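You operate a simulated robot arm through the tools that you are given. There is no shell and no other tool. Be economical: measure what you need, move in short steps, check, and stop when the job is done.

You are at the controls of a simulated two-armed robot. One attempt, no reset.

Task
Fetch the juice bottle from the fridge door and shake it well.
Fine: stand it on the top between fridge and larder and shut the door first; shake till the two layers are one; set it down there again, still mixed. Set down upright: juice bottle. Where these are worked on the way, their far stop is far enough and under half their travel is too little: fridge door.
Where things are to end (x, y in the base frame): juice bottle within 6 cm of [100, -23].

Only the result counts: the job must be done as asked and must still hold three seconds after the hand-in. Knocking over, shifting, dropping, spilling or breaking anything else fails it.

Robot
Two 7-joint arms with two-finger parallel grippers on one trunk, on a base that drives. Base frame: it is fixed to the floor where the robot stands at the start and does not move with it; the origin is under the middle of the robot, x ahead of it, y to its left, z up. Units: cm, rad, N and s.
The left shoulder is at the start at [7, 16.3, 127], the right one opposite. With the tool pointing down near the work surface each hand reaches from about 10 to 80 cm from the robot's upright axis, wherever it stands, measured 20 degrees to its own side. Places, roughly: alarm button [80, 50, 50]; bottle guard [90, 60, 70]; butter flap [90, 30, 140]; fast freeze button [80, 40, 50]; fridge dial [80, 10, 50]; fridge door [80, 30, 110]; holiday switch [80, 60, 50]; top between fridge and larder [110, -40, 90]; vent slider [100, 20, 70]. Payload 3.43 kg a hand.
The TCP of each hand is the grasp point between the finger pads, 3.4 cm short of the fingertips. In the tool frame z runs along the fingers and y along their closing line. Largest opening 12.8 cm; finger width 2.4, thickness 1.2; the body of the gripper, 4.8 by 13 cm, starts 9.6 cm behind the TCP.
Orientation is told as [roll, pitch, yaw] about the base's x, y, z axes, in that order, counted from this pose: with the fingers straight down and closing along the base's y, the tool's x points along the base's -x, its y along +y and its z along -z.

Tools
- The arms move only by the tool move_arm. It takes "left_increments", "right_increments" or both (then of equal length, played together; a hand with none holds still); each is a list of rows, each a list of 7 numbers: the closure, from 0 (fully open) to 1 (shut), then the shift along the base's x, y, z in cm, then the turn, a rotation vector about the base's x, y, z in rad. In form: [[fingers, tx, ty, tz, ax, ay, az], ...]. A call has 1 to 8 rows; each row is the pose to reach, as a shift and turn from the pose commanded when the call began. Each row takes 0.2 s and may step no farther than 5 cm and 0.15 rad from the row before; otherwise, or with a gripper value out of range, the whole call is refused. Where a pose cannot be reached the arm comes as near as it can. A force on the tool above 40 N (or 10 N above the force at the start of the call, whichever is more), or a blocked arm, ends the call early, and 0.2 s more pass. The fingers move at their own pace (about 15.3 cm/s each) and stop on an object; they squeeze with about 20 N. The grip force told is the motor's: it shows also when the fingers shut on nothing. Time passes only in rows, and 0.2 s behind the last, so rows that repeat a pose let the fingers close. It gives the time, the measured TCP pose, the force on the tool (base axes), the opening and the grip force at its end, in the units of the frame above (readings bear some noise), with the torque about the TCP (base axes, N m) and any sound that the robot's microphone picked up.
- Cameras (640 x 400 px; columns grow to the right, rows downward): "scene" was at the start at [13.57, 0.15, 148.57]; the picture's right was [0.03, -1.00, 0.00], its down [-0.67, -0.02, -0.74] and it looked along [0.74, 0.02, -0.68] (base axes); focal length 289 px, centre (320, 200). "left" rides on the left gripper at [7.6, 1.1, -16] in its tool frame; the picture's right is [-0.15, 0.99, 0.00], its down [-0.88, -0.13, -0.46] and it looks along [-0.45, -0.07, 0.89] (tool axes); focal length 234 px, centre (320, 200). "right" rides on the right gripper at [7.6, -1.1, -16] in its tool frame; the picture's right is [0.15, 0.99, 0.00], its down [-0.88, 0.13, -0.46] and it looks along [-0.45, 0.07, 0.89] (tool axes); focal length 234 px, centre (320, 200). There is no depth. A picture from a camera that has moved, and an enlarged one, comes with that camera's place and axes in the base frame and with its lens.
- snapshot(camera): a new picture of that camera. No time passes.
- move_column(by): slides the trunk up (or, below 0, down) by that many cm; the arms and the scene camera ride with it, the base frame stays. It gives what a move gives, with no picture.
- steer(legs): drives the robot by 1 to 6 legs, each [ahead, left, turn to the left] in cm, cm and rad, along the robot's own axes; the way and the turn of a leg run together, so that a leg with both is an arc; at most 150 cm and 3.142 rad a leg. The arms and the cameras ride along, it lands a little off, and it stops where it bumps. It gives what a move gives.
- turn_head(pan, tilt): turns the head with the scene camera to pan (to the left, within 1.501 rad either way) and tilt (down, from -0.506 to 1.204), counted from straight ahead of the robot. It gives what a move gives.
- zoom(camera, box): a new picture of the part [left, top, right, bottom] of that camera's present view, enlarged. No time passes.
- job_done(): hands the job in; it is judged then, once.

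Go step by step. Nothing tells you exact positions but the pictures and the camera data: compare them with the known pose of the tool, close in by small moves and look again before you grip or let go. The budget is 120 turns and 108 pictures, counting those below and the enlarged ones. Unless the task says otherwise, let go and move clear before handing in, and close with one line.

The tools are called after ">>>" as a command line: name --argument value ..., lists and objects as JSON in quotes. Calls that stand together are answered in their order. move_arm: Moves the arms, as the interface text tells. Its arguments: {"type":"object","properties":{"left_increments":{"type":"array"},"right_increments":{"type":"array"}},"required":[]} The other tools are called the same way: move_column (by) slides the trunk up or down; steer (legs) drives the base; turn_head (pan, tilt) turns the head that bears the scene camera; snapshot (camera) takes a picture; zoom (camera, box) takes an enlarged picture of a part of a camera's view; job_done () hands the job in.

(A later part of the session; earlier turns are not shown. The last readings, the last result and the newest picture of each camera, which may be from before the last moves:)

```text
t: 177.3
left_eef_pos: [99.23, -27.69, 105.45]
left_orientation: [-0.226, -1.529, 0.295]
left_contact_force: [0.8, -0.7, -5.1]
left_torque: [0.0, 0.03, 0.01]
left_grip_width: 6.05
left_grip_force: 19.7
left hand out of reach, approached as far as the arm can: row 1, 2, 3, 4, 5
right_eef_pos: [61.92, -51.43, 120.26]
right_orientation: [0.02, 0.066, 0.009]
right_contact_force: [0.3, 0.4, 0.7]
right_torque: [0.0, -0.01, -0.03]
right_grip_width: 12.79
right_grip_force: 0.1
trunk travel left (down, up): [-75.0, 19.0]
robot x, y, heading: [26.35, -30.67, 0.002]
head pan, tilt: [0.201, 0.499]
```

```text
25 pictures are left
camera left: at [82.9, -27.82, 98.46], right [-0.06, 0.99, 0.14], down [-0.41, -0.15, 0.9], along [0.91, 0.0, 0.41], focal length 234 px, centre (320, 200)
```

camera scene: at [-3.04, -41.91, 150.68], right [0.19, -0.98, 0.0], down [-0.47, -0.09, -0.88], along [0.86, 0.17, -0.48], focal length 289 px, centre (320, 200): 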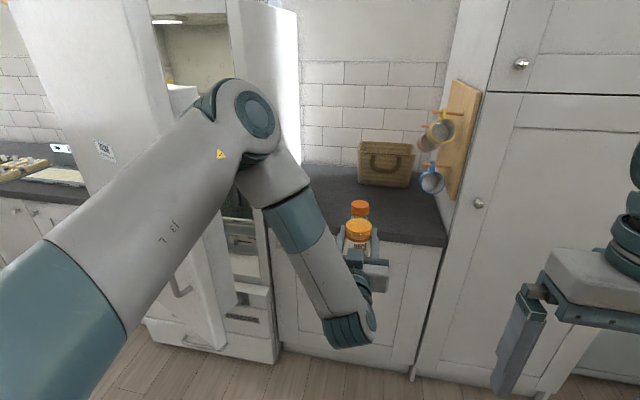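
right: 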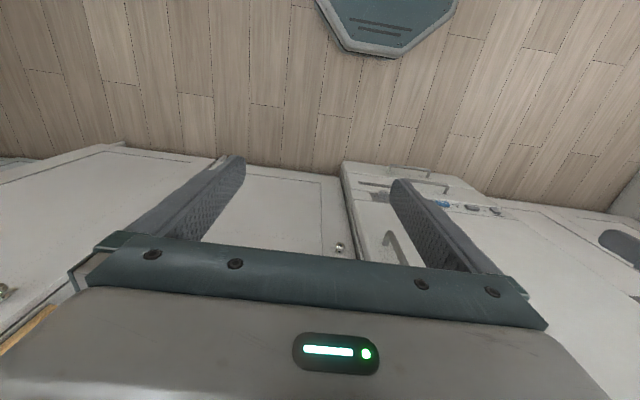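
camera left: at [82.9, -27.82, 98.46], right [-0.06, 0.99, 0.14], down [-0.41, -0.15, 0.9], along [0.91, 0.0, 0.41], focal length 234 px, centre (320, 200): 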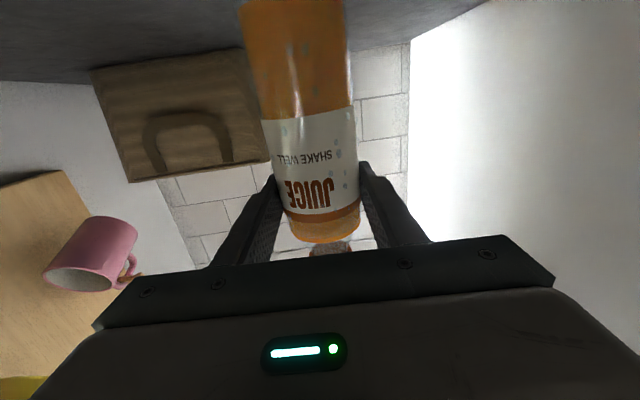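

The liquid already looks like one colour after the turning, but I'll still put it down and shut the door before the real shake. I'll shift the base left 4.7 cm and lower with the trunk.

>>> steer --legs '[[0.5, 4.7, 0]]'

>>> move_column --by -4

```text
t: 178.2
left_eef_pos: [99.57, -23.55, 105.45]
left_orientation: [-0.138, -1.53, 0.208]
left_contact_force: [0.5, -0.2, -5.3]
left_torque: [0.0, 0.03, 0.07]
left_grip_width: 6.06
left_grip_force: 20.1
right_eef_pos: [62.45, -47.33, 120.27]
right_orientation: [0.024, 0.065, 0.007]
right_contact_force: [-0.4, 0.0, 0.2]
right_torque: [0.05, 0.0, -0.06]
right_grip_width: 12.8
right_grip_force: 0.0
trunk travel left (down, up): [-75.0, 19.0]
robot x, y, heading: [26.88, -25.93, -0.004]
head pan, tilt: [0.201, 0.499]
```

```text
t: 179.0
left_eef_pos: [99.36, -23.3, 101.63]
left_orientation: [-0.244, -1.532, 0.312]
left_contact_force: [-4.2, 1.3, 17.7]
left_torque: [0.42, -0.13, 0.04]
left_grip_width: 6.06
left_grip_force: 19.8
right_eef_pos: [62.28, -46.93, 116.31]
right_orientation: [0.02, 0.061, 0.008]
right_contact_force: [-0.1, -0.1, -0.8]
right_torque: [0.01, 0.01, 0.01]
right_grip_width: 12.81
right_grip_force: 0.1
trunk travel left (down, up): [-71.0, 23.0]
robot x, y, heading: [26.76, -25.94, -0.002]
head pan, tilt: [0.201, 0.499]
```

It's in firm contact at z≈101.6. I'll ease off a touch and open.

>>> move_arm --left_increments '[[1, 0, 0, 0.3, 0, 0, 0], [0.9, 0, 0, 0.3, 0, 0, 0], [0.5, 0, 0, 0.3, 0, 0, 0], [0.3, 0, 0, 0.3, 0, 0, 0], [0.15, 0, 0, 0.3, 0, 0, 0], [0.15, 0, 0, 0.3, 0, 0, 0]]'

>>> snapshot --camera "left"

```text
t: 180.4
left_eef_pos: [99.6, -23.29, 101.97]
left_orientation: [-0.23, -1.53, 0.3]
left_contact_force: [-0.9, 0.3, -0.7]
left_torque: [0.02, -0.02, 0.04]
left_grip_width: 10.89
left_grip_force: 0.1
right_eef_pos: [62.41, -46.95, 116.18]
right_orientation: [0.02, 0.064, 0.007]
right_contact_force: [0.3, -0.2, 0.7]
right_torque: [0.0, 0.0, -0.01]
right_grip_width: 12.79
right_grip_force: 0.0
trunk travel left (down, up): [-71.0, 23.0]
robot x, y, heading: [26.7, -25.77, 0.001]
head pan, tilt: [0.201, 0.499]
```

```text
24 pictures are left
camera left: at [83.33, -23.35, 94.83], right [-0.06, 0.99, 0.14], down [-0.41, -0.15, 0.9], along [0.91, 0.0, 0.41], focal length 234 px, centre (320, 200)
```

left: 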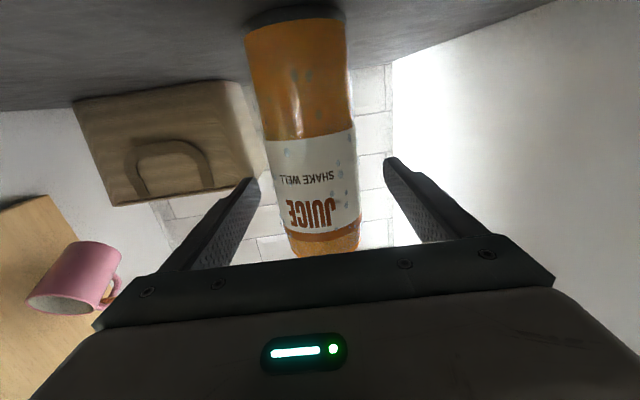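

The bottle stands upright at about (100, −23) and looks mixed. I'll back straight off, raise the hand above the handle, and line up with the door.

>>> steer --legs '[[-20, -1.2, 0], [-46, 0, 0]]'

>>> move_column --by 23

>>> move_arm --left_increments '[[0.6, 0, 0, 0.5, 0, 0, 0], [1, 0, 0, 1, 0, 0, 0], [1, 0, 0, 1, 0, 0, 0], [1, 0, 0, 1, 0, 0, 0]]'

>>> steer --legs '[[0, 38, 0]]'

>>> snapshot --camera "scene"

```text
t: 184.4
left_eef_pos: [32.74, -24.39, 101.77]
left_orientation: [-0.228, -1.528, 0.293]
left_contact_force: [0.5, 0.4, 0.7]
left_torque: [0.01, 0.05, 0.01]
left_grip_width: 10.85
left_grip_force: 0.1
right_eef_pos: [-4.58, -47.98, 116.28]
right_orientation: [0.02, 0.064, 0.003]
right_contact_force: [0.7, -0.1, -0.1]
right_torque: [0.01, 0.01, -0.01]
right_grip_width: 12.82
right_grip_force: 0.1
trunk travel left (down, up): [-71.0, 23.0]
robot x, y, heading: [-39.94, -26.82, -0.007]
head pan, tilt: [0.201, 0.499]
```

```text
t: 186.8
left_eef_pos: [32.75, -24.43, 124.8]
left_orientation: [-0.229, -1.529, 0.294]
left_contact_force: [0.0, 0.2, 0.1]
left_torque: [-0.02, -0.02, -0.01]
left_grip_width: 10.89
left_grip_force: 0.0
right_eef_pos: [-4.42, -47.93, 139.16]
right_orientation: [0.018, 0.064, 0.003]
right_contact_force: [-0.1, -1.2, -0.2]
right_torque: [-0.01, 0.02, 0.0]
right_grip_width: 12.79
right_grip_force: 0.0
trunk travel left (down, up): [-94.0, 0.0]
robot x, y, heading: [-39.99, -26.92, -0.003]
head pan, tilt: [0.201, 0.499]
```

```text
t: 187.8
left_eef_pos: [32.7, -24.36, 125.82]
left_orientation: [-0.229, -1.527, 0.294]
left_contact_force: [-0.7, -0.6, -0.2]
left_torque: [-0.03, 0.0, -0.01]
left_grip_width: 0.0
left_grip_force: 20.1
right_eef_pos: [-4.59, -48.07, 139.3]
right_orientation: [0.019, 0.064, 0.003]
right_contact_force: [0.1, 0.0, -0.7]
right_torque: [0.02, -0.03, 0.01]
right_grip_width: 12.81
right_grip_force: 0.0
trunk travel left (down, up): [-94.0, 0.0]
robot x, y, heading: [-40.45, -26.89, -0.009]
head pan, tilt: [0.201, 0.499]
```

```text
t: 190.2
left_eef_pos: [32.88, 13.22, 125.81]
left_orientation: [-0.191, -1.527, 0.258]
left_contact_force: [-0.6, 0.9, 0.8]
left_torque: [0.01, 0.0, 0.03]
left_grip_width: 0.03
left_grip_force: 19.9
right_eef_pos: [-4.39, -10.57, 139.16]
right_orientation: [0.021, 0.065, 0.005]
right_contact_force: [-0.1, -0.3, 0.4]
right_torque: [-0.01, 0.01, 0.0]
right_grip_width: 12.79
right_grip_force: 0.0
trunk travel left (down, up): [-94.0, 0.0]
robot x, y, heading: [-39.84, 10.91, -0.009]
head pan, tilt: [0.201, 0.499]
```

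```text
23 pictures are left
camera scene: at [-25.83, 12.14, 169.69], right [0.2, -0.98, 0.0], down [-0.47, -0.09, -0.88], along [0.86, 0.17, -0.48], focal length 289 px, centre (320, 200)
```

scene: 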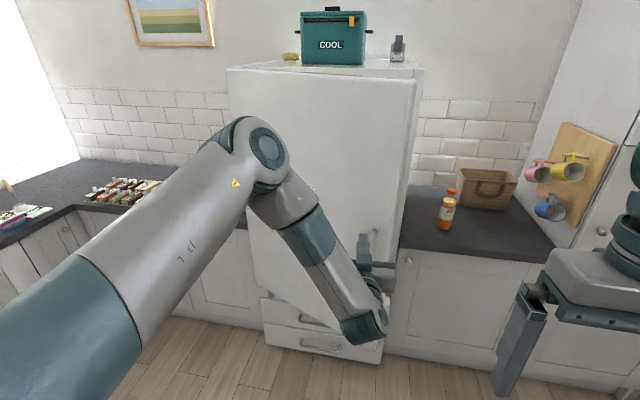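

The door is ajar in front of the fist. I'll push it most of the way with the base, then finish with the arm.

>>> steer --legs '[[20, 0, 0.005], [18.5, 0, 0]]'

>>> move_arm --left_increments '[[1, 1, 0, 0, 0, 0, 0], [1, 2, 0, 0, 0, 0, 0], [1, 3, 0, 0, 0, 0, 0], [1, 4, 0, 0, 0, 0, 0], [1, 5, 0, 0, 0, 0, 0], [1, 6, 0, 0, 0, 0, 0], [1, 7, 0, 0, 0, 0, 0], [1, 8, 0, 0, 0, 0, 0]]'

```text
t: 192.9
left_eef_pos: [70.26, 13.83, 126.06]
left_orientation: [-0.257, -1.531, 0.327]
left_contact_force: [0.4, -0.3, -0.1]
left_torque: [0.0, 0.01, -0.01]
left_grip_width: 0.0
left_grip_force: 20.4
right_eef_pos: [33.33, -10.0, 139.31]
right_orientation: [0.018, 0.063, 0.013]
right_contact_force: [-0.4, 0.0, 1.3]
right_torque: [-0.02, -0.05, -0.01]
right_grip_width: 12.83
right_grip_force: 0.0
trunk travel left (down, up): [-94.0, 0.0]
robot x, y, heading: [-2.0, 11.02, -0.001]
head pan, tilt: [0.201, 0.499]
```

```text
t: 194.4
left_eef_pos: [75.58, 13.7, 125.73]
left_orientation: [-0.151, -1.521, 0.228]
left_contact_force: [-28.5, 6.4, 10.2]
left_torque: [-0.1, -0.55, -0.04]
left_grip_width: 0.0
left_grip_force: 19.9
right_eef_pos: [32.76, -9.79, 139.51]
right_orientation: [0.017, 0.061, 0.015]
right_contact_force: [1.0, 0.2, 0.8]
right_torque: [-0.02, -0.02, 0.0]
right_grip_width: 12.83
right_grip_force: 0.2
trunk travel left (down, up): [-94.0, 0.0]
robot x, y, heading: [-2.38, 10.77, 0.004]
head pan, tilt: [0.201, 0.499]
stopped in row 7 (left hand): the force on the tool passed its limit at 48 N (the readings are from after the stop); the commanded pose is now the measured one
```

It stopped at x=75.6, the same place as before, so the door is shut. I'll back off, lower the trunk and return to the bottle.

>>> steer --legs '[[-32, 0, 0], [0, -38, 0]]'

>>> move_column --by -23

>>> turn_head --pan 0.15 --tilt 0.45

>>> snapshot --camera "scene"

```text
t: 198.6
left_eef_pos: [44.32, -25.03, 125.28]
left_orientation: [-0.148, -1.516, 0.218]
left_contact_force: [0.4, 0.1, -0.7]
left_torque: [0.0, -0.01, 0.0]
left_grip_width: 0.02
left_grip_force: 19.8
right_eef_pos: [1.54, -48.45, 139.23]
right_orientation: [0.018, 0.064, 0.009]
right_contact_force: [-0.2, -0.1, 0.7]
right_torque: [-0.01, 0.01, 0.0]
right_grip_width: 12.8
right_grip_force: 0.1
trunk travel left (down, up): [-94.0, 0.0]
robot x, y, heading: [-34.56, -27.68, -0.0]
head pan, tilt: [0.201, 0.499]
```

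```text
t: 201.0
left_eef_pos: [44.41, -25.2, 102.44]
left_orientation: [-0.117, -1.516, 0.187]
left_contact_force: [-0.4, -0.3, 0.1]
left_torque: [0.01, 0.0, 0.01]
left_grip_width: 0.0
left_grip_force: 20.0
right_eef_pos: [1.42, -48.8, 116.2]
right_orientation: [0.019, 0.065, 0.012]
right_contact_force: [0.4, 0.3, 0.7]
right_torque: [0.01, 0.01, 0.01]
right_grip_width: 12.79
right_grip_force: 0.0
trunk travel left (down, up): [-71.0, 23.0]
robot x, y, heading: [-34.15, -27.75, -0.003]
head pan, tilt: [0.201, 0.499]
```

```text
t: 201.6
left_eef_pos: [44.4, -25.21, 102.29]
left_orientation: [-0.114, -1.515, 0.189]
left_contact_force: [0.0, 0.4, -1.0]
left_torque: [-0.01, 0.0, 0.0]
left_grip_width: 0.0
left_grip_force: 20.1
right_eef_pos: [1.54, -48.7, 116.19]
right_orientation: [0.02, 0.064, 0.012]
right_contact_force: [0.1, 0.6, 0.0]
right_torque: [-0.03, 0.02, -0.01]
right_grip_width: 12.83
right_grip_force: 0.1
trunk travel left (down, up): [-71.0, 23.0]
robot x, y, heading: [-34.19, -27.88, 0.002]
head pan, tilt: [0.15, 0.45]
```

```text
22 pictures are left
camera scene: at [-19.93, -26.57, 147.14], right [0.15, -0.99, 0.0], down [-0.43, -0.07, -0.9], along [0.89, 0.14, -0.44], focal length 289 px, centre (320, 200)
```

scene: 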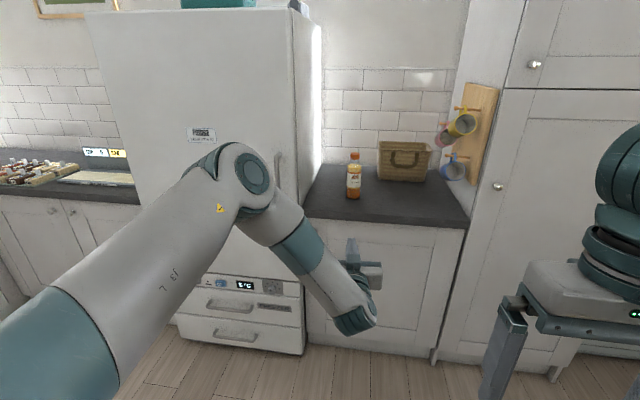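

The door is shut and the bottle stands upright. I'll check whether its contents are still one.

>>> zoom --camera "scene" --box '[325, 140, 385, 210]'

```text
5.71 times, centred on (355, 175) of scene
camera zoom: at [-19.93, -26.57, 147.14], right [0.15, -0.99, 0.0], down [-0.43, -0.07, -0.9], along [0.89, 0.14, -0.44], focal length 1654 px, centre (120, 343)
```

zoom: 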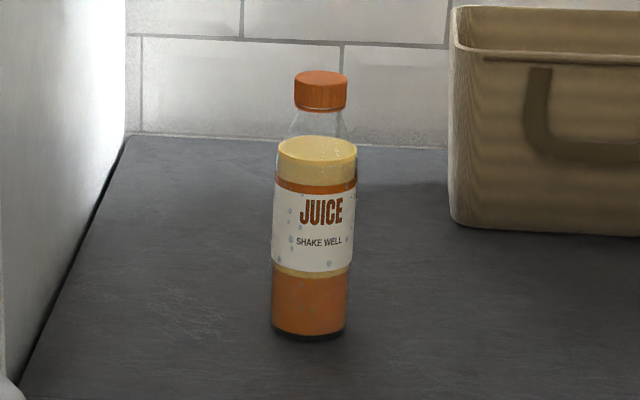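

It separates again within about 20 s, so I must shake well, set down and hand in quickly. I'll retract the hand a bit, open it and approach the bottle.

>>> move_arm --left_increments '[[0.5, -3, 0, 0, 0, 0, 0], [0.15, -6, 0, -0.3, 0, 0, 0], [0.15, -8, 0, -0.5, 0, 0, 0], [0.15, -8, 0, -0.5, 0, 0, 0]]'

>>> steer --legs '[[48, 1, 0]]'

>>> snapshot --camera "left"

```text
t: 202.6
left_eef_pos: [36.23, -25.11, 101.89]
left_orientation: [-0.12, -1.515, 0.191]
left_contact_force: [-0.6, 0.4, 0.0]
left_torque: [0.01, 0.0, 0.02]
left_grip_width: 10.85
left_grip_force: 0.0
right_eef_pos: [1.45, -48.74, 116.37]
right_orientation: [0.018, 0.065, 0.009]
right_contact_force: [0.0, 1.4, 0.8]
right_torque: [0.02, -0.01, -0.05]
right_grip_width: 12.81
right_grip_force: 0.1
trunk travel left (down, up): [-71.0, 23.0]
robot x, y, heading: [-34.49, -27.76, 0.0]
head pan, tilt: [0.15, 0.45]
```

```text
t: 205.4
left_eef_pos: [83.85, -23.17, 101.98]
left_orientation: [-0.118, -1.515, 0.201]
left_contact_force: [0.2, 0.5, 0.8]
left_torque: [0.01, -0.03, 0.0]
left_grip_width: 10.85
left_grip_force: 0.1
right_eef_pos: [49.48, -47.16, 116.21]
right_orientation: [0.018, 0.065, 0.018]
right_contact_force: [0.6, 0.2, 0.2]
right_torque: [0.01, 0.01, 0.02]
right_grip_width: 12.81
right_grip_force: 0.1
trunk travel left (down, up): [-71.0, 23.0]
robot x, y, heading: [13.9, -26.65, 0.007]
head pan, tilt: [0.15, 0.45]
```

```text
20 pictures are left
camera left: at [67.59, -23.54, 95.16], right [-0.07, 0.99, 0.14], down [-0.39, -0.16, 0.91], along [0.92, 0.01, 0.4], focal length 234 px, centre (320, 200)
```

left: 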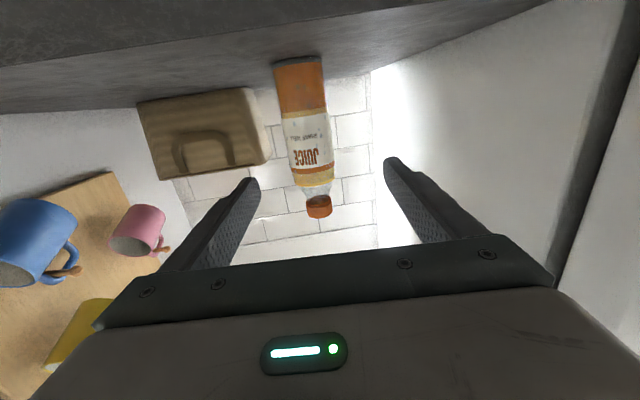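

Lined up: the bottle is at about (100, −23.4). I'll drive in the last 16 cm and close.

>>> steer --legs '[[16, -0.5, -0.007]]'

>>> move_arm --left_increments '[[0.15, 0, 0, 0, 0, 0, 0], [0.5, 0, 0, 0, 0, 0, 0], [1, 0, 0, 0, 0, 0, 0], [1, 0, 0, 0, 0, 0, 0], [1, 0, 0, 0, 0, 0, 0]]'

>>> snapshot --camera "left"

```text
t: 206.9
left_eef_pos: [100.23, -25.61, 101.96]
left_orientation: [0.101, -1.516, -0.029]
left_contact_force: [-0.7, -0.2, 0.0]
left_torque: [0.03, -0.02, -0.02]
left_grip_width: 10.86
left_grip_force: 0.0
right_eef_pos: [65.45, -49.07, 116.02]
right_orientation: [0.029, 0.062, 0.013]
right_contact_force: [0.0, -0.6, 0.2]
right_torque: [0.0, 0.01, -0.02]
right_grip_width: 12.82
right_grip_force: 0.1
trunk travel left (down, up): [-71.0, 23.0]
robot x, y, heading: [29.7, -27.23, 0.001]
head pan, tilt: [0.15, 0.45]
```

```text
t: 208.1
left_eef_pos: [100.11, -25.59, 102.05]
left_orientation: [0.092, -1.516, -0.025]
left_contact_force: [-0.5, 2.0, 1.2]
left_torque: [0.13, 0.02, -0.07]
left_grip_width: 6.41
left_grip_force: 20.1
right_eef_pos: [65.45, -49.05, 116.06]
right_orientation: [0.03, 0.063, 0.011]
right_contact_force: [0.5, 0.9, 0.3]
right_torque: [0.0, 0.01, 0.0]
right_grip_width: 12.8
right_grip_force: 0.1
trunk travel left (down, up): [-71.0, 23.0]
robot x, y, heading: [29.97, -27.16, 0.001]
head pan, tilt: [0.15, 0.45]
```

```text
19 pictures are left
camera left: at [83.71, -25.58, 95.24], right [-0.06, 0.99, 0.15], down [-0.4, -0.16, 0.9], along [0.92, -0.01, 0.4], focal length 234 px, centre (320, 200)
```

left: 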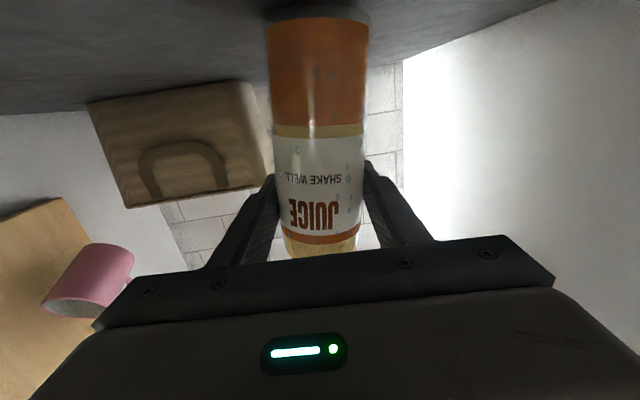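

The grip is firm at 6.4 cm, the full diameter. I'll lift it 14 cm and shake with vertical strokes plus rolling tilts.

>>> move_arm --left_increments '[[1, 0, 0, 3, 0, 0, 0], [1, 0, 0.5, 7, 0, 0, 0], [1, 0, 1, 11, 0, 0, 0], [1, 0, 1.5, 15, 0, 0, 0], [1, 0, 1.5, 11, 0, 0, 0], [1, 0, 1.5, 15, 0, 0, 0], [1, 0, 1.5, 11, 0, 0, 0], [1, 0, 1.5, 15, 0, 0, 0]]'

>>> move_arm --left_increments '[[1, 0, 0, -3, 0.14, 0, 0], [1, 0, 0, 0, 0.28, 0, 0], [1, 0, 0, -3, 0.42, 0, 0], [1, 0, 0, 0, 0.56, 0, 0], [1, 0, 0, -3, 0.7, 0, 0], [1, 0, 0, 0, 0.84, 0, 0], [1, 0, 0, -3, 0.98, 0, 0], [1, 0, 0, 0, 1.1, 0, 0]]'

>>> move_arm --left_increments '[[1, 0, 0, -3, -0.14, 0, 0], [1, 0, 0, 0, -0.28, 0, 0], [1, 0, 0, -3, -0.42, 0, 0], [1, 0, 0, 0, -0.56, 0, 0], [1, 0, 0, -3, -0.7, 0, 0], [1, 0, 0, 0, -0.84, 0, 0], [1, 0, 0, -3, -0.98, 0, 0], [1, 0, 0, 0, -1.1, 0, 0]]'

>>> snapshot --camera "left"

```text
t: 210.1
left_eef_pos: [104.18, -35.59, 117.06]
left_orientation: [0.284, -1.516, -0.363]
left_contact_force: [0.3, 0.4, -5.1]
left_torque: [0.0, -0.03, -0.01]
left_grip_width: 6.05
left_grip_force: 19.9
right_eef_pos: [66.77, -54.64, 116.27]
right_orientation: [0.033, 0.059, -0.119]
right_contact_force: [0.6, 0.0, 0.3]
right_torque: [0.06, -0.01, 0.0]
right_grip_width: 12.77
right_grip_force: 0.1
trunk travel left (down, up): [-71.0, 23.0]
robot x, y, heading: [34.52, -27.89, -0.134]
head pan, tilt: [0.15, 0.45]
stopped in row 8 (left hand): the arm was blocked; the commanded pose is now the measured one
```

```text
t: 211.9
left_eef_pos: [104.96, -33.1, 116.83]
left_orientation: [1.475, -0.464, -1.509]
left_contact_force: [-1.1, 0.0, -4.9]
left_torque: [-0.11, -0.02, 0.0]
left_grip_width: 6.05
left_grip_force: 19.8
right_eef_pos: [67.54, -52.94, 116.39]
right_orientation: [0.016, 0.063, -0.116]
right_contact_force: [0.2, -0.5, -0.4]
right_torque: [-0.05, -0.02, 0.0]
right_grip_width: 12.79
right_grip_force: 0.0
trunk travel left (down, up): [-71.0, 23.0]
robot x, y, heading: [34.85, -27.73, -0.122]
head pan, tilt: [0.15, 0.45]
```

```text
t: 213.9
left_eef_pos: [103.63, -37.15, 116.71]
left_orientation: [0.295, -1.511, -0.395]
left_contact_force: [0.0, 0.1, -4.8]
left_torque: [0.01, 0.01, 0.03]
left_grip_width: 6.06
left_grip_force: 20.7
right_eef_pos: [66.53, -55.15, 116.14]
right_orientation: [0.03, 0.06, -0.128]
right_contact_force: [1.1, -0.1, -0.2]
right_torque: [0.01, -0.04, 0.0]
right_grip_width: 12.8
right_grip_force: 0.1
trunk travel left (down, up): [-71.0, 23.0]
robot x, y, heading: [34.61, -28.35, -0.137]
head pan, tilt: [0.15, 0.45]
stopped in row 8 (left hand): the arm was blocked; the commanded pose is now the measured one
```

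```text
18 pictures are left
camera left: at [87.49, -34.29, 110.04], right [0.11, 0.98, 0.16], down [-0.42, -0.11, 0.9], along [0.9, -0.16, 0.4], focal length 234 px, centre (320, 200)
```

left: 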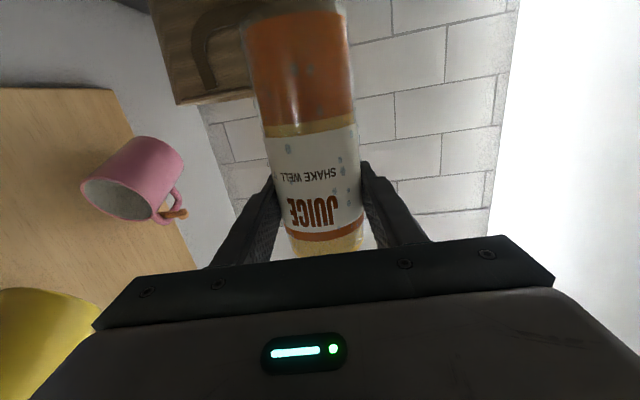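

An elbow pushes against the fridge's side when the arm lifts here. I'll lower and retract the hand, then back out to shake in the open.

>>> move_arm --left_increments '[[1, -2, 0, -2, 0, 0, 0], [1, -4, 0, -4, 0, 0, 0], [1, -6, 0, -6, 0, 0, 0], [1, -8, 0, -7, 0, 0, 0]]'

>>> steer --legs '[[-22, -4, 0], [-26, -4, 0.12]]'

>>> snapshot --camera "scene"

```text
t: 214.9
left_eef_pos: [96.34, -34.63, 109.57]
left_orientation: [0.02, -1.511, -0.103]
left_contact_force: [-1.1, 0.3, -3.9]
left_torque: [-0.01, -0.02, 0.05]
left_grip_width: 6.06
left_grip_force: 19.7
right_eef_pos: [67.35, -53.57, 116.32]
right_orientation: [0.02, 0.064, -0.122]
right_contact_force: [-0.6, -0.1, 0.4]
right_torque: [0.04, -0.03, 0.0]
right_grip_width: 12.79
right_grip_force: 0.0
trunk travel left (down, up): [-71.0, 23.0]
robot x, y, heading: [34.67, -28.0, -0.129]
head pan, tilt: [0.15, 0.45]
```

```text
t: 218.1
left_eef_pos: [48.52, -30.27, 109.66]
left_orientation: [-0.002, -1.509, 0.035]
left_contact_force: [-0.3, -0.1, -4.7]
left_torque: [-0.01, 0.02, 0.04]
left_grip_width: 6.06
left_grip_force: 19.7
right_eef_pos: [21.73, -52.6, 116.27]
right_orientation: [0.017, 0.066, -0.006]
right_contact_force: [-0.6, -0.5, -0.2]
right_torque: [-0.01, -0.02, -0.01]
right_grip_width: 12.81
right_grip_force: 0.1
trunk travel left (down, up): [-71.0, 23.0]
robot x, y, heading: [-13.51, -31.21, -0.015]
head pan, tilt: [0.15, 0.45]
```

```text
17 pictures are left
camera scene: at [0.69, -30.17, 147.12], right [0.14, -0.99, 0.0], down [-0.43, -0.06, -0.9], along [0.89, 0.12, -0.44], focal length 289 px, centre (320, 200)
```

scene: 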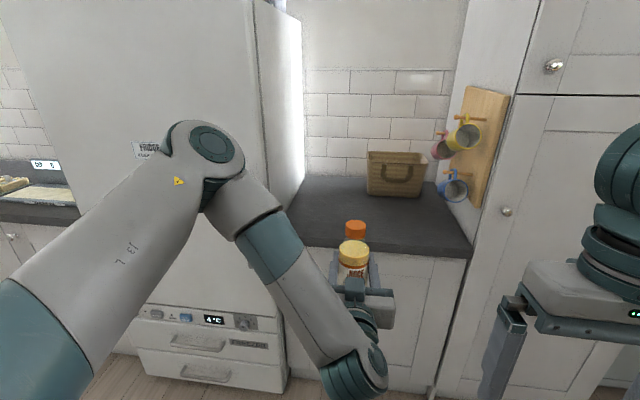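

The door stayed shut. Here I have room, so I'll shake hard: fast strokes and swinging tilts.

>>> move_arm --left_increments '[[1, 0, 0, 4.5, 0, 0.14, 0], [1, 0, 0, 0, 0, 0.28, 0], [1, 0, 0, 4.5, 0, 0.42, 0], [1, 0, 0, 0, 0, 0.56, 0], [1, 0, 0, 4.5, 0, 0.7, 0], [1, 0, 0, 0, 0, 0.84, 0], [1, 0, 0, 4.5, 0, 0.98, 0], [1, 0, 0, 0, 0, 1.12, 0]]'

>>> move_arm --left_increments '[[1, 4.5, 0, 0, 0, 0, 0], [1, 0, 0, 0, 0, 0, 0], [1, 4.5, 0, 0, 0, 0, 0], [1, 0, 0, 0, 0, 0, 0], [1, 4.5, 0, 0, 0, 0, 0], [1, 0, 0, 0, 0, 0, 0], [1, 4.5, 0, 0, 0, 0, 0], [1, 0, 0, 0, 0, 0, 0]]'

>>> snapshot --camera "left"

>>> move_arm --left_increments '[[1, 0, 0, 4.5, 0, -0.14, 0], [1, 0, 0, 0, 0, -0.28, 0], [1, 0, 0, 4.5, 0, -0.42, 0], [1, 0, 0, 0, 0, -0.56, 0], [1, 0, 0, 4.5, 0, -0.7, 0], [1, 0, 0, 0, 0, -0.84, 0], [1, 0, 0, 4.5, 0, -0.98, 0], [1, 0, 0, 0, 0, -1.12, 0]]'

>>> snapshot --camera "left"

```text
t: 219.9
left_eef_pos: [48.69, -30.37, 109.39]
left_orientation: [0.03, -0.387, 0.002]
left_contact_force: [0.5, 0.3, -5.2]
left_torque: [-0.01, -0.07, -0.01]
left_grip_width: 6.05
left_grip_force: 19.8
right_eef_pos: [21.91, -52.56, 116.27]
right_orientation: [0.019, 0.066, -0.005]
right_contact_force: [0.0, 0.0, 0.9]
right_torque: [0.01, 0.02, 0.0]
right_grip_width: 12.78
right_grip_force: 0.1
trunk travel left (down, up): [-71.0, 23.0]
robot x, y, heading: [-14.1, -31.25, -0.015]
head pan, tilt: [0.15, 0.45]
```

```text
t: 221.7
left_eef_pos: [48.46, -30.64, 109.73]
left_orientation: [0.032, -0.392, 0.002]
left_contact_force: [-0.2, -0.4, -4.5]
left_torque: [-0.01, -0.11, 0.02]
left_grip_width: 6.06
left_grip_force: 20.1
right_eef_pos: [21.58, -52.61, 116.39]
right_orientation: [0.017, 0.065, -0.004]
right_contact_force: [-0.7, -0.1, 0.5]
right_torque: [0.03, -0.05, -0.01]
right_grip_width: 12.81
right_grip_force: 0.0
trunk travel left (down, up): [-71.0, 23.0]
robot x, y, heading: [-13.93, -31.0, -0.015]
head pan, tilt: [0.15, 0.45]
```

```text
16 pictures are left
camera left: at [35.2, -30.13, 121.42], right [0.12, 0.99, 0.09], down [0.64, -0.14, 0.75], along [0.76, -0.04, -0.65], focal length 234 px, centre (320, 200)
```

left: 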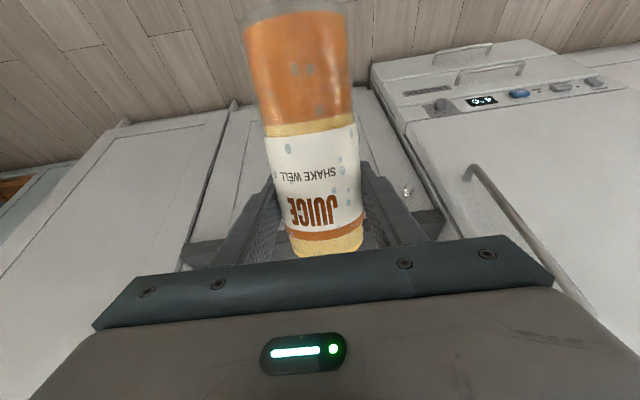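

```text
t: 223.5
left_eef_pos: [48.61, -30.66, 109.77]
left_orientation: [0.03, -1.514, 0.001]
left_contact_force: [0.6, -0.5, -6.0]
left_torque: [-0.01, -0.03, 0.07]
left_grip_width: 6.04
left_grip_force: 20.2
right_eef_pos: [21.77, -52.89, 116.25]
right_orientation: [0.022, 0.066, -0.005]
right_contact_force: [0.5, -1.0, -0.3]
right_torque: [0.07, 0.03, -0.01]
right_grip_width: 12.8
right_grip_force: 0.0
trunk travel left (down, up): [-71.0, 23.0]
robot x, y, heading: [-13.99, -31.03, -0.014]
head pan, tilt: [0.15, 0.45]
```

```text
15 pictures are left
camera left: at [32.25, -30.23, 103.05], right [-0.02, 0.99, 0.15], down [-0.4, -0.14, 0.9], along [0.92, -0.04, 0.4], focal length 234 px, centre (320, 200)
```

left: 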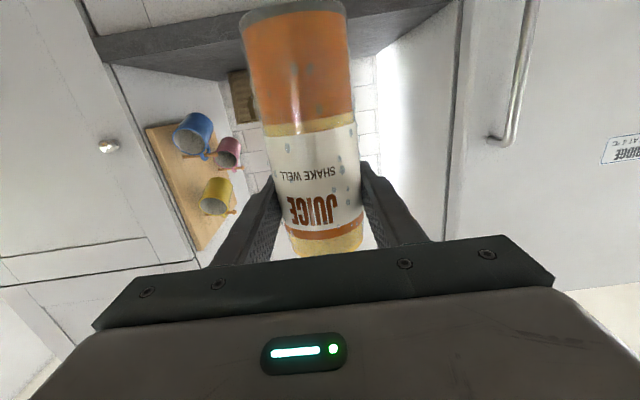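

Two layers still show. It mixed earlier after a full 90° turn, so I'll turn the bottle well past horizontal by rolling the wrist, and back.

>>> move_arm --left_increments '[[1, 0, 0, 4, 0.145, 0, 0], [1, 0, 0, 0, 0.29, 0, 0], [1, 0, 0, 4, 0.435, 0, 0], [1, 0, 0, 0, 0.58, 0, 0], [1, 0, 0, 4, 0.725, 0, 0], [1, 0, 0, 0, 0.87, 0, 0], [1, 0, 0, 4, 1.015, 0, 0], [1, 0, 0, 0, 1.16, 0, 0]]'

>>> move_arm --left_increments '[[1, 0, 0, 4, 0.145, 0, 0], [1, 0, 0, 0, 0.29, 0, 0], [1, 0, 0, 4, 0.435, 0, 0], [1, 0, 0, 0, 0.58, 0, 0], [1, 0, 0, 4, 0.725, 0, 0], [1, 0, 0, 0, 0.87, 0, 0], [1, 0, 0, 4, 1.015, 0, 0], [1, 0, 0, 0, 1.16, 0, 0]]'

>>> snapshot --camera "left"

```text
t: 225.3
left_eef_pos: [48.45, -30.4, 109.46]
left_orientation: [1.576, -0.41, -1.504]
left_contact_force: [0.4, 0.2, -5.6]
left_torque: [-0.08, -0.04, -0.02]
left_grip_width: 6.03
left_grip_force: 20.3
right_eef_pos: [21.94, -52.38, 116.21]
right_orientation: [0.016, 0.068, -0.005]
right_contact_force: [0.7, 0.1, 0.1]
right_torque: [0.01, 0.05, 0.02]
right_grip_width: 12.8
right_grip_force: 0.1
trunk travel left (down, up): [-71.0, 23.0]
robot x, y, heading: [-13.78, -31.14, -0.01]
head pan, tilt: [0.15, 0.45]
```

```text
t: 227.1
left_eef_pos: [48.65, -30.34, 109.27]
left_orientation: [1.657, 0.747, -1.494]
left_contact_force: [1.2, -0.3, -5.3]
left_torque: [-0.08, -0.03, -0.04]
left_grip_width: 6.06
left_grip_force: 20.2
right_eef_pos: [21.97, -52.5, 116.13]
right_orientation: [0.017, 0.067, -0.006]
right_contact_force: [1.2, -0.9, -0.7]
right_torque: [-0.01, 0.06, 0.0]
right_grip_width: 12.8
right_grip_force: 0.1
trunk travel left (down, up): [-71.0, 23.0]
robot x, y, heading: [-13.82, -31.32, -0.009]
head pan, tilt: [0.15, 0.45]
```

```text
14 pictures are left
camera left: at [32.3, -25.97, 114.21], right [-0.02, -0.78, 0.62], down [-0.4, -0.57, -0.72], along [0.92, -0.27, -0.3], focal length 234 px, centre (320, 200)
```

left: 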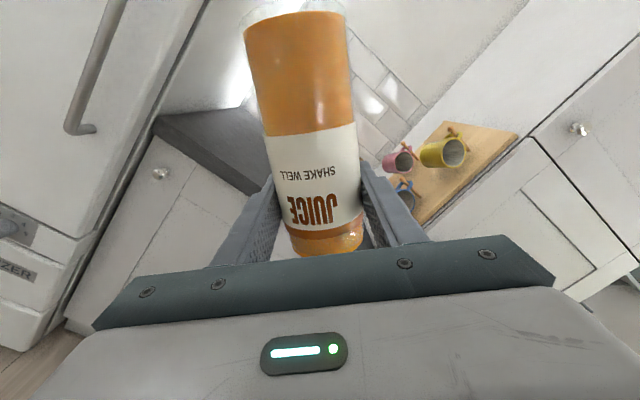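

Inverting it did the trick: one uniform colour. I'll drive to the counter still inverted, then roll it back upright there while reaching out.

>>> steer --legs '[[41, 7, 0.01]]'

>>> move_arm --left_increments '[[1, 1, 0, 0, -0.145, 0, 0], [1, 2, 0, 0, -0.29, 0, 0], [1, 3, 0, 0, -0.435, 0, 0], [1, 4, 0, 0, -0.58, 0, 0], [1, 5, 0, 0, -0.725, 0, 0], [1, 6, 0, 0, -0.87, 0, 0], [1, 7, 0, 0, -1.015, 0, 0], [1, 8, 0, 0, -1.16, 0, 0]]'

>>> move_arm --left_increments '[[1, 0.5, 0, 0, -0.145, 0, 0], [1, 1, 0, 0, -0.29, 0, 0], [1, 1.5, 0, 0, -0.435, 0, 0], [1, 2, 0, 0, -0.58, 0, 0], [1, 2, 0, 0, -0.725, 0, 0], [1, 2, 0, 0, -0.87, 0, 0], [1, 2, 0, 0, -1.015, 0, 0], [1, 2, 0, 0, -1.16, 0, 0]]'

>>> snapshot --camera "left"

```text
t: 229.7
left_eef_pos: [90.21, -23.61, 109.54]
left_orientation: [1.658, 0.745, -1.484]
left_contact_force: [-0.7, 0.0, -5.2]
left_torque: [-0.06, -0.01, 0.0]
left_grip_width: 6.07
left_grip_force: 20.2
right_eef_pos: [63.53, -45.84, 116.23]
right_orientation: [0.017, 0.065, 0.001]
right_contact_force: [0.3, 0.0, 0.1]
right_torque: [-0.01, -0.01, -0.01]
right_grip_width: 12.81
right_grip_force: 0.2
trunk travel left (down, up): [-71.0, 23.0]
robot x, y, heading: [28.3, -25.08, -0.002]
head pan, tilt: [0.15, 0.45]
```

```text
t: 231.5
left_eef_pos: [98.16, -23.57, 109.38]
left_orientation: [1.572, -0.413, -1.501]
left_contact_force: [-0.1, 0.2, -5.7]
left_torque: [-0.08, 0.03, -0.02]
left_grip_width: 6.07
left_grip_force: 19.6
right_eef_pos: [63.62, -45.93, 116.32]
right_orientation: [0.018, 0.065, 0.0]
right_contact_force: [0.0, -0.8, 0.0]
right_torque: [-0.02, 0.04, -0.01]
right_grip_width: 12.81
right_grip_force: 0.0
trunk travel left (down, up): [-71.0, 23.0]
robot x, y, heading: [28.11, -24.73, -0.008]
head pan, tilt: [0.15, 0.45]
```

```text
t: 233.5
left_eef_pos: [97.82, -30.18, 111.69]
left_orientation: [0.627, -1.536, -0.658]
left_contact_force: [0.1, -0.1, -5.1]
left_torque: [0.02, 0.04, 0.01]
left_grip_width: 6.07
left_grip_force: 20.0
right_eef_pos: [60.53, -49.78, 116.56]
right_orientation: [0.033, 0.044, -0.036]
right_contact_force: [-0.2, -0.5, 0.6]
right_torque: [0.07, -0.12, 0.0]
right_grip_width: 12.81
right_grip_force: 0.1
trunk travel left (down, up): [-71.0, 23.0]
robot x, y, heading: [28.53, -25.68, -0.045]
head pan, tilt: [0.15, 0.45]
stopped in row 8 (left hand): the arm was blocked; the commanded pose is now the measured one
```

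```text
13 pictures are left
camera left: at [81.79, -28.34, 104.57], right [0.04, 0.99, 0.17], down [-0.44, -0.13, 0.89], along [0.9, -0.1, 0.42], focal length 234 px, centre (320, 200)
```

left: 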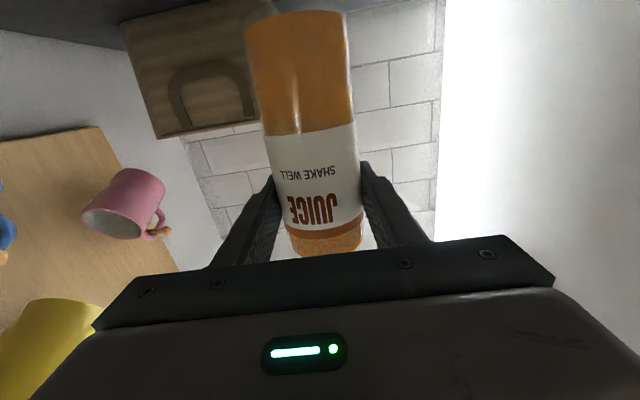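

Still mixed. The elbow pushed the hand off to y≈−30, so I'll bring it down with the arm, which frees the elbow, while moving back towards y≈−24.

>>> move_arm --left_increments '[[1, 0.3, 0.5, -2.5, 0, 0, 0], [1, 0.7, 1.5, -5, 0, 0, 0], [1, 1, 3, -7, 0, 0, 0], [1, 1.5, 4.5, -8, 0, 0, 0], [1, 1.5, 5.5, -8, 0, 0, 0], [1, 1.5, 5.5, -8, 0, 0, 0]]'

```text
t: 234.9
left_eef_pos: [100.24, -25.49, 104.02]
left_orientation: [0.21, -1.503, -0.206]
left_contact_force: [0.2, 0.2, -5.4]
left_torque: [0.03, -0.02, 0.01]
left_grip_width: 6.09
left_grip_force: 19.9
left hand out of reach, approached as far as the arm can: row 3, 4, 5, 6
right_eef_pos: [62.47, -48.7, 116.11]
right_orientation: [0.028, 0.058, -0.028]
right_contact_force: [-0.2, -0.4, -0.2]
right_torque: [-0.01, -0.04, 0.03]
right_grip_width: 12.78
right_grip_force: 0.0
trunk travel left (down, up): [-71.0, 23.0]
robot x, y, heading: [28.16, -25.5, -0.04]
head pan, tilt: [0.15, 0.45]
```

The position is good at (100.2, −25.5). I'll lower with the trunk to touch down.

>>> move_column --by -1.9

```text
t: 235.5
left_eef_pos: [100.47, -25.48, 102.59]
left_orientation: [0.255, -1.508, -0.248]
left_contact_force: [0.1, 0.4, -5.0]
left_torque: [-0.01, 0.0, 0.02]
left_grip_width: 6.07
left_grip_force: 20.2
right_eef_pos: [62.52, -48.72, 114.37]
right_orientation: [0.031, 0.057, -0.03]
right_contact_force: [0.5, -0.5, -0.1]
right_torque: [-0.04, -0.04, -0.02]
right_grip_width: 12.82
right_grip_force: 0.0
trunk travel left (down, up): [-69.1, 24.9]
robot x, y, heading: [28.33, -25.37, -0.036]
head pan, tilt: [0.15, 0.45]
```

>>> move_column --by -0.8

```text
t: 236.1
left_eef_pos: [100.65, -25.49, 101.99]
left_orientation: [0.254, -1.514, -0.245]
left_contact_force: [-0.1, 2.1, 17.9]
left_torque: [-0.13, -0.16, 0.01]
left_grip_width: 6.07
left_grip_force: 20.2
right_eef_pos: [62.48, -48.68, 113.54]
right_orientation: [0.028, 0.057, -0.029]
right_contact_force: [-0.1, -0.5, -0.6]
right_torque: [0.02, 0.0, -0.03]
right_grip_width: 12.8
right_grip_force: 0.1
trunk travel left (down, up): [-68.3, 25.7]
robot x, y, heading: [28.21, -25.43, -0.044]
head pan, tilt: [0.15, 0.45]
```

It has touched down. I'll ease off, open, and check before pulling back.

>>> move_arm --left_increments '[[1, 0, 0, 0.2, 0, 0, 0], [0.85, 0, 0, 0.2, 0, 0, 0], [0.5, 0, 0, 0.2, 0, 0, 0], [0.3, 0, 0, 0.2, 0, 0, 0], [0.1, 0, 0, 0.2, 0, 0, 0], [0.1, 0, 0, 0.2, 0, 0, 0]]'

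>>> snapshot --camera "left"

```text
t: 237.5
left_eef_pos: [100.54, -25.64, 101.79]
left_orientation: [0.26, -1.508, -0.253]
left_contact_force: [0.6, -0.4, 0.0]
left_torque: [0.02, 0.0, -0.02]
left_grip_width: 11.52
left_grip_force: 0.1
right_eef_pos: [62.5, -48.68, 113.5]
right_orientation: [0.029, 0.057, -0.028]
right_contact_force: [0.1, -0.5, 0.2]
right_torque: [-0.04, 0.01, 0.02]
right_grip_width: 12.79
right_grip_force: 0.2
trunk travel left (down, up): [-68.3, 25.7]
robot x, y, heading: [27.87, -25.22, -0.041]
head pan, tilt: [0.15, 0.45]
```

```text
12 pictures are left
camera left: at [84.05, -24.5, 95.19], right [0.0, 0.99, 0.16], down [-0.4, -0.15, 0.9], along [0.92, -0.07, 0.39], focal length 234 px, centre (320, 200)
```

left: 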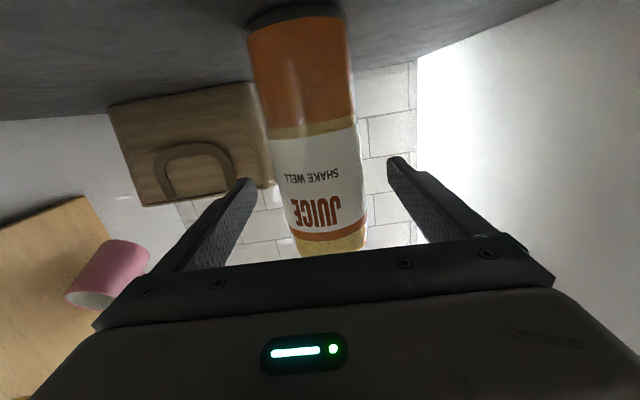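

The layers are parting again, so it wasn't shaken enough to last. I'll grip it again, back out, and do several full inversions this time.

>>> move_arm --left_increments '[[0.4, 0, 0, 0, 0, 0, 0], [0.8, 0, 0, 0, 0, 0, 0], [1, 0, 0, 0, 0, 0, 0], [1, 0, 0, 0, 0, 0, 0]]'

>>> move_column --by 3

>>> steer --legs '[[-20, -1, 0.04], [-20, 0, 0]]'

>>> move_arm --left_increments '[[1, -1, 0, 2, 0, 0, 0], [1, -2, 0, 4, 0, 0, 0], [1, -3, 0, 6, 0, 0, 0], [1, -4, 0, 8, 0, 0, 0], [1, -4, 0, 8, 0, 0, 0]]'

```text
t: 238.5
left_eef_pos: [100.47, -25.57, 101.79]
left_orientation: [0.263, -1.508, -0.254]
left_contact_force: [0.8, 2.8, 6.7]
left_torque: [0.05, -0.03, -0.02]
left_grip_width: 6.1
left_grip_force: 19.7
right_eef_pos: [62.42, -48.68, 113.51]
right_orientation: [0.028, 0.057, -0.03]
right_contact_force: [0.6, 0.8, -0.2]
right_torque: [0.0, 0.0, 0.02]
right_grip_width: 12.8
right_grip_force: 0.0
trunk travel left (down, up): [-68.3, 25.7]
robot x, y, heading: [27.99, -25.01, -0.032]
head pan, tilt: [0.15, 0.45]
```

```text
t: 239.2
left_eef_pos: [100.74, -25.93, 104.17]
left_orientation: [0.241, -1.498, -0.237]
left_contact_force: [1.4, 0.0, -4.3]
left_torque: [0.0, -0.01, 0.02]
left_grip_width: 6.07
left_grip_force: 20.3
right_eef_pos: [62.93, -48.83, 116.36]
right_orientation: [0.03, 0.063, -0.03]
right_contact_force: [-0.7, 0.5, -0.7]
right_torque: [-0.01, 0.01, -0.01]
right_grip_width: 12.8
right_grip_force: 0.1
trunk travel left (down, up): [-71.3, 22.7]
robot x, y, heading: [27.98, -25.41, -0.041]
head pan, tilt: [0.15, 0.45]
```

```text
t: 242.1
left_eef_pos: [60.77, -21.72, 104.14]
left_orientation: [0.005, -1.499, 0.047]
left_contact_force: [-0.1, -0.4, -4.6]
left_torque: [-0.01, 0.03, 0.04]
left_grip_width: 6.05
left_grip_force: 20.0
right_eef_pos: [23.88, -46.46, 116.54]
right_orientation: [0.017, 0.066, 0.014]
right_contact_force: [0.9, -0.1, 0.2]
right_torque: [-0.03, -0.03, 0.01]
right_grip_width: 12.79
right_grip_force: 0.0
trunk travel left (down, up): [-71.3, 22.7]
robot x, y, heading: [-12.16, -25.75, 0.006]
head pan, tilt: [0.15, 0.45]
```

```text
t: 243.2
left_eef_pos: [56.68, -21.71, 112.14]
left_orientation: [0.011, -1.501, 0.043]
left_contact_force: [-0.3, 0.4, -4.8]
left_torque: [-0.02, 0.0, -0.01]
left_grip_width: 6.05
left_grip_force: 20.1
right_eef_pos: [23.75, -46.52, 116.58]
right_orientation: [0.015, 0.067, 0.014]
right_contact_force: [-0.2, 0.4, -0.6]
right_torque: [0.0, 0.01, -0.01]
right_grip_width: 12.82
right_grip_force: 0.1
trunk travel left (down, up): [-71.3, 22.7]
robot x, y, heading: [-12.06, -25.86, 0.008]
head pan, tilt: [0.15, 0.45]
```

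Now the full inversions with strokes.

>>> move_arm --left_increments '[[1, 0, 0, 4, 0.145, 0, 0], [1, 0, 0, 0, 0.29, 0, 0], [1, 0, 0, 4, 0.435, 0, 0], [1, 0, 0, 0, 0.58, 0, 0], [1, 0, 0, 4, 0.725, 0, 0], [1, 0, 0, 0, 0.87, 0, 0], [1, 0, 0, 4, 1.015, 0, 0], [1, 0, 0, 0, 1.16, 0, 0]]'

>>> move_arm --left_increments '[[1, 0, 0, 4, 0.145, 0, 0], [1, 0, 0, 0, 0.29, 0, 0], [1, 0, 0, 4, 0.435, 0, 0], [1, 0, 0, 0, 0.58, 0, 0], [1, 0, 0, 4, 0.725, 0, 0], [1, 0, 0, 0, 0.87, 0, 0], [1, 0, 0, 4, 1.015, 0, 0], [1, 0, 0, 0, 1.16, 0, 0]]'

>>> move_arm --left_increments '[[1, 0, 0, 4.8, 0, 0, 0], [1, 0, 0, 0, 0, 0, 0], [1, 0, 0, 4.8, 0, 0, 0], [1, 0, 0, 0, 0, 0, 0], [1, 0, 0, 4.8, 0, 0, 0], [1, 0, 0, 0, 0, 0, 0], [1, 0, 0, 4.8, 0, 0, 0], [1, 0, 0, 0, 0, 0, 0]]'

>>> move_arm --left_increments '[[1, 0, 0, 4, -0.145, 0, 0], [1, 0, 0, 0, -0.29, 0, 0], [1, 0, 0, 4, -0.435, 0, 0], [1, 0, 0, 0, -0.58, 0, 0], [1, 0, 0, 4, -0.725, 0, 0], [1, 0, 0, 0, -0.87, 0, 0], [1, 0, 0, 4, -1.015, 0, 0], [1, 0, 0, 0, -1.16, 0, 0]]'

>>> snapshot --camera "left"

```text
t: 245.1
left_eef_pos: [57.06, -21.51, 112.0]
left_orientation: [1.593, -0.409, -1.492]
left_contact_force: [0.1, 0.6, -5.4]
left_torque: [-0.07, 0.01, -0.03]
left_grip_width: 6.06
left_grip_force: 19.9
right_eef_pos: [23.91, -46.38, 116.48]
right_orientation: [0.016, 0.068, 0.015]
right_contact_force: [-0.2, 0.1, -0.4]
right_torque: [-0.01, 0.04, -0.03]
right_grip_width: 12.81
right_grip_force: 0.0
trunk travel left (down, up): [-71.3, 22.7]
robot x, y, heading: [-11.8, -26.12, 0.005]
head pan, tilt: [0.15, 0.45]
```

```text
t: 246.8
left_eef_pos: [56.58, -22.18, 112.34]
left_orientation: [1.681, 0.746, -1.473]
left_contact_force: [0.1, -0.3, -5.0]
left_torque: [-0.06, 0.04, -0.01]
left_grip_width: 6.06
left_grip_force: 19.9
left hand out of reach, approached as far as the arm can: row 8
right_eef_pos: [24.01, -46.58, 116.45]
right_orientation: [0.015, 0.066, 0.014]
right_contact_force: [-0.7, 0.5, -0.2]
right_torque: [0.01, 0.05, -0.02]
right_grip_width: 12.78
right_grip_force: 0.1
trunk travel left (down, up): [-71.3, 22.7]
robot x, y, heading: [-12.06, -26.24, 0.006]
head pan, tilt: [0.15, 0.45]
```

```text
t: 248.7
left_eef_pos: [56.53, -22.19, 112.66]
left_orientation: [1.685, 0.743, -1.475]
left_contact_force: [0.4, -0.8, -5.3]
left_torque: [-0.08, 0.0, -0.01]
left_grip_width: 6.06
left_grip_force: 19.4
right_eef_pos: [23.96, -46.5, 116.46]
right_orientation: [0.018, 0.067, 0.014]
right_contact_force: [0.8, 0.3, 0.2]
right_torque: [-0.02, 0.07, 0.02]
right_grip_width: 12.8
right_grip_force: 0.1
trunk travel left (down, up): [-71.3, 22.7]
robot x, y, heading: [-12.23, -26.05, 0.008]
head pan, tilt: [0.15, 0.45]
```

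```text
t: 250.4
left_eef_pos: [56.52, -22.38, 112.57]
left_orientation: [1.592, -0.415, -1.492]
left_contact_force: [0.3, 0.0, -4.8]
left_torque: [-0.1, 0.0, 0.02]
left_grip_width: 6.06
left_grip_force: 20.4
right_eef_pos: [24.02, -46.6, 116.63]
right_orientation: [0.017, 0.069, 0.014]
right_contact_force: [0.9, -0.2, -1.0]
right_torque: [-0.04, 0.03, -0.03]
right_grip_width: 12.79
right_grip_force: 0.0
trunk travel left (down, up): [-71.3, 22.7]
robot x, y, heading: [-12.03, -26.14, 0.004]
head pan, tilt: [0.15, 0.45]
```

```text
11 pictures are left
camera left: at [40.15, -16.42, 110.14], right [-0.04, 0.26, 0.96], down [-0.38, -0.89, 0.23], along [0.92, -0.36, 0.14], focal length 234 px, centre (320, 200)
```

left: 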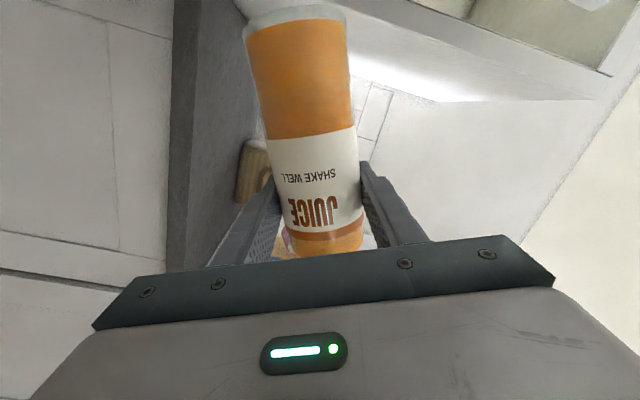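

It's mixed. Something at the picture's edge looks like an open fridge, so I'll check the door.

>>> snapshot --camera "scene"

```text
10 pictures are left
camera scene: at [2.5, -24.76, 147.41], right [0.15, -0.99, 0.0], down [-0.43, -0.07, -0.9], along [0.89, 0.14, -0.44], focal length 289 px, centre (320, 200)
```

scene: 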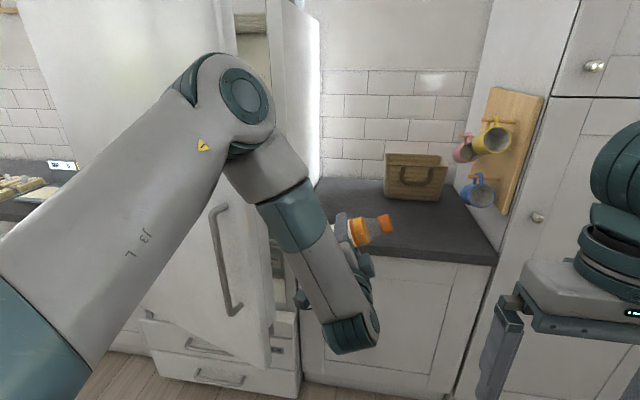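

The backing arm caught the door again; it's about 20° open. I'll keep the bottle in the left hand, turned upright and drawn in, and stretch the right hand forward, closed, to push the door shut.

>>> move_arm --left_increments '[[1, -1, 0, 0, -0.145, 0, 0], [1, -2, 0, 0, -0.29, 0, 0], [1, -3, 0, 0, -0.435, 0, 0], [1, -4, 0, 0, -0.58, 0, 0], [1, -5, 0, 0, -0.725, 0, 0], [1, -6, 0, 0, -0.87, 0, 0], [1, -6, 0, 0, -1.015, 0, 0], [1, -6, 0, 0, -1.16, 0, 0]]' --right_increments '[[0.5, 4.4, 0, 1.2, 0, 0, 0], [1, 8.8, 0, 2.4, 0, 0, 0], [1, 13.2, 0, 3.6, 0, 0, 0], [1, 17.6, 0, 4.8, 0, 0, 0], [1, 22, 0, 6, 0, 0, 0], [1, 26.4, 0, 7.2, 0, 0, 0], [1, 30.8, 0, 8.4, 0, 0, 0], [1, 35, 0, 9, 0, 0, 0]]'

>>> steer --legs '[[-24, 0, 0], [0, 55, 0]]'

>>> snapshot --camera "scene"

```text
t: 252.2
left_eef_pos: [50.65, -22.05, 112.66]
left_orientation: [-0.042, -1.498, 0.098]
left_contact_force: [0.3, -0.3, -5.0]
left_torque: [-0.02, 0.0, -0.02]
left_grip_width: 6.08
left_grip_force: 20.2
right_eef_pos: [58.96, -46.2, 125.3]
right_orientation: [0.014, 0.068, 0.015]
right_contact_force: [0.1, -1.1, 0.6]
right_torque: [0.02, 0.02, -0.02]
right_grip_width: 0.0
right_grip_force: 19.9
trunk travel left (down, up): [-71.3, 22.7]
robot x, y, heading: [-11.81, -26.06, 0.011]
head pan, tilt: [0.15, 0.45]
```

```text
t: 256.9
left_eef_pos: [25.05, 34.63, 112.64]
left_orientation: [0.013, -1.499, 0.054]
left_contact_force: [0.0, -0.1, -4.8]
left_torque: [-0.02, 0.03, -0.01]
left_grip_width: 6.07
left_grip_force: 19.9
right_eef_pos: [33.75, 10.56, 125.48]
right_orientation: [0.016, 0.066, 0.027]
right_contact_force: [0.3, -0.7, 0.7]
right_torque: [-0.02, 0.05, -0.01]
right_grip_width: 0.0
right_grip_force: 20.0
trunk travel left (down, up): [-71.3, 22.7]
robot x, y, heading: [-37.55, 29.9, 0.02]
head pan, tilt: [0.15, 0.45]
```

```text
9 pictures are left
camera scene: at [-22.94, 31.48, 147.43], right [0.17, -0.99, 0.0], down [-0.43, -0.07, -0.9], along [0.89, 0.15, -0.44], focal length 289 px, centre (320, 200)
```

scene: 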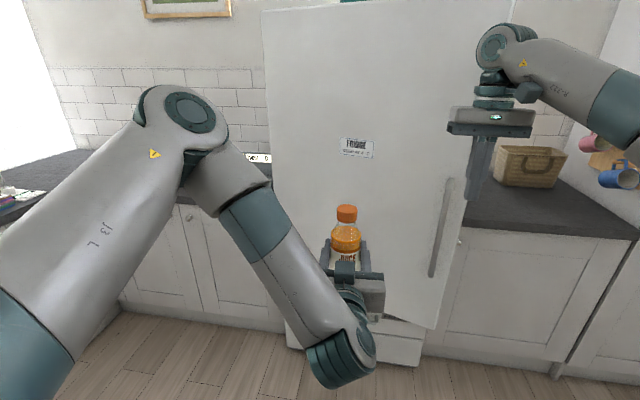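

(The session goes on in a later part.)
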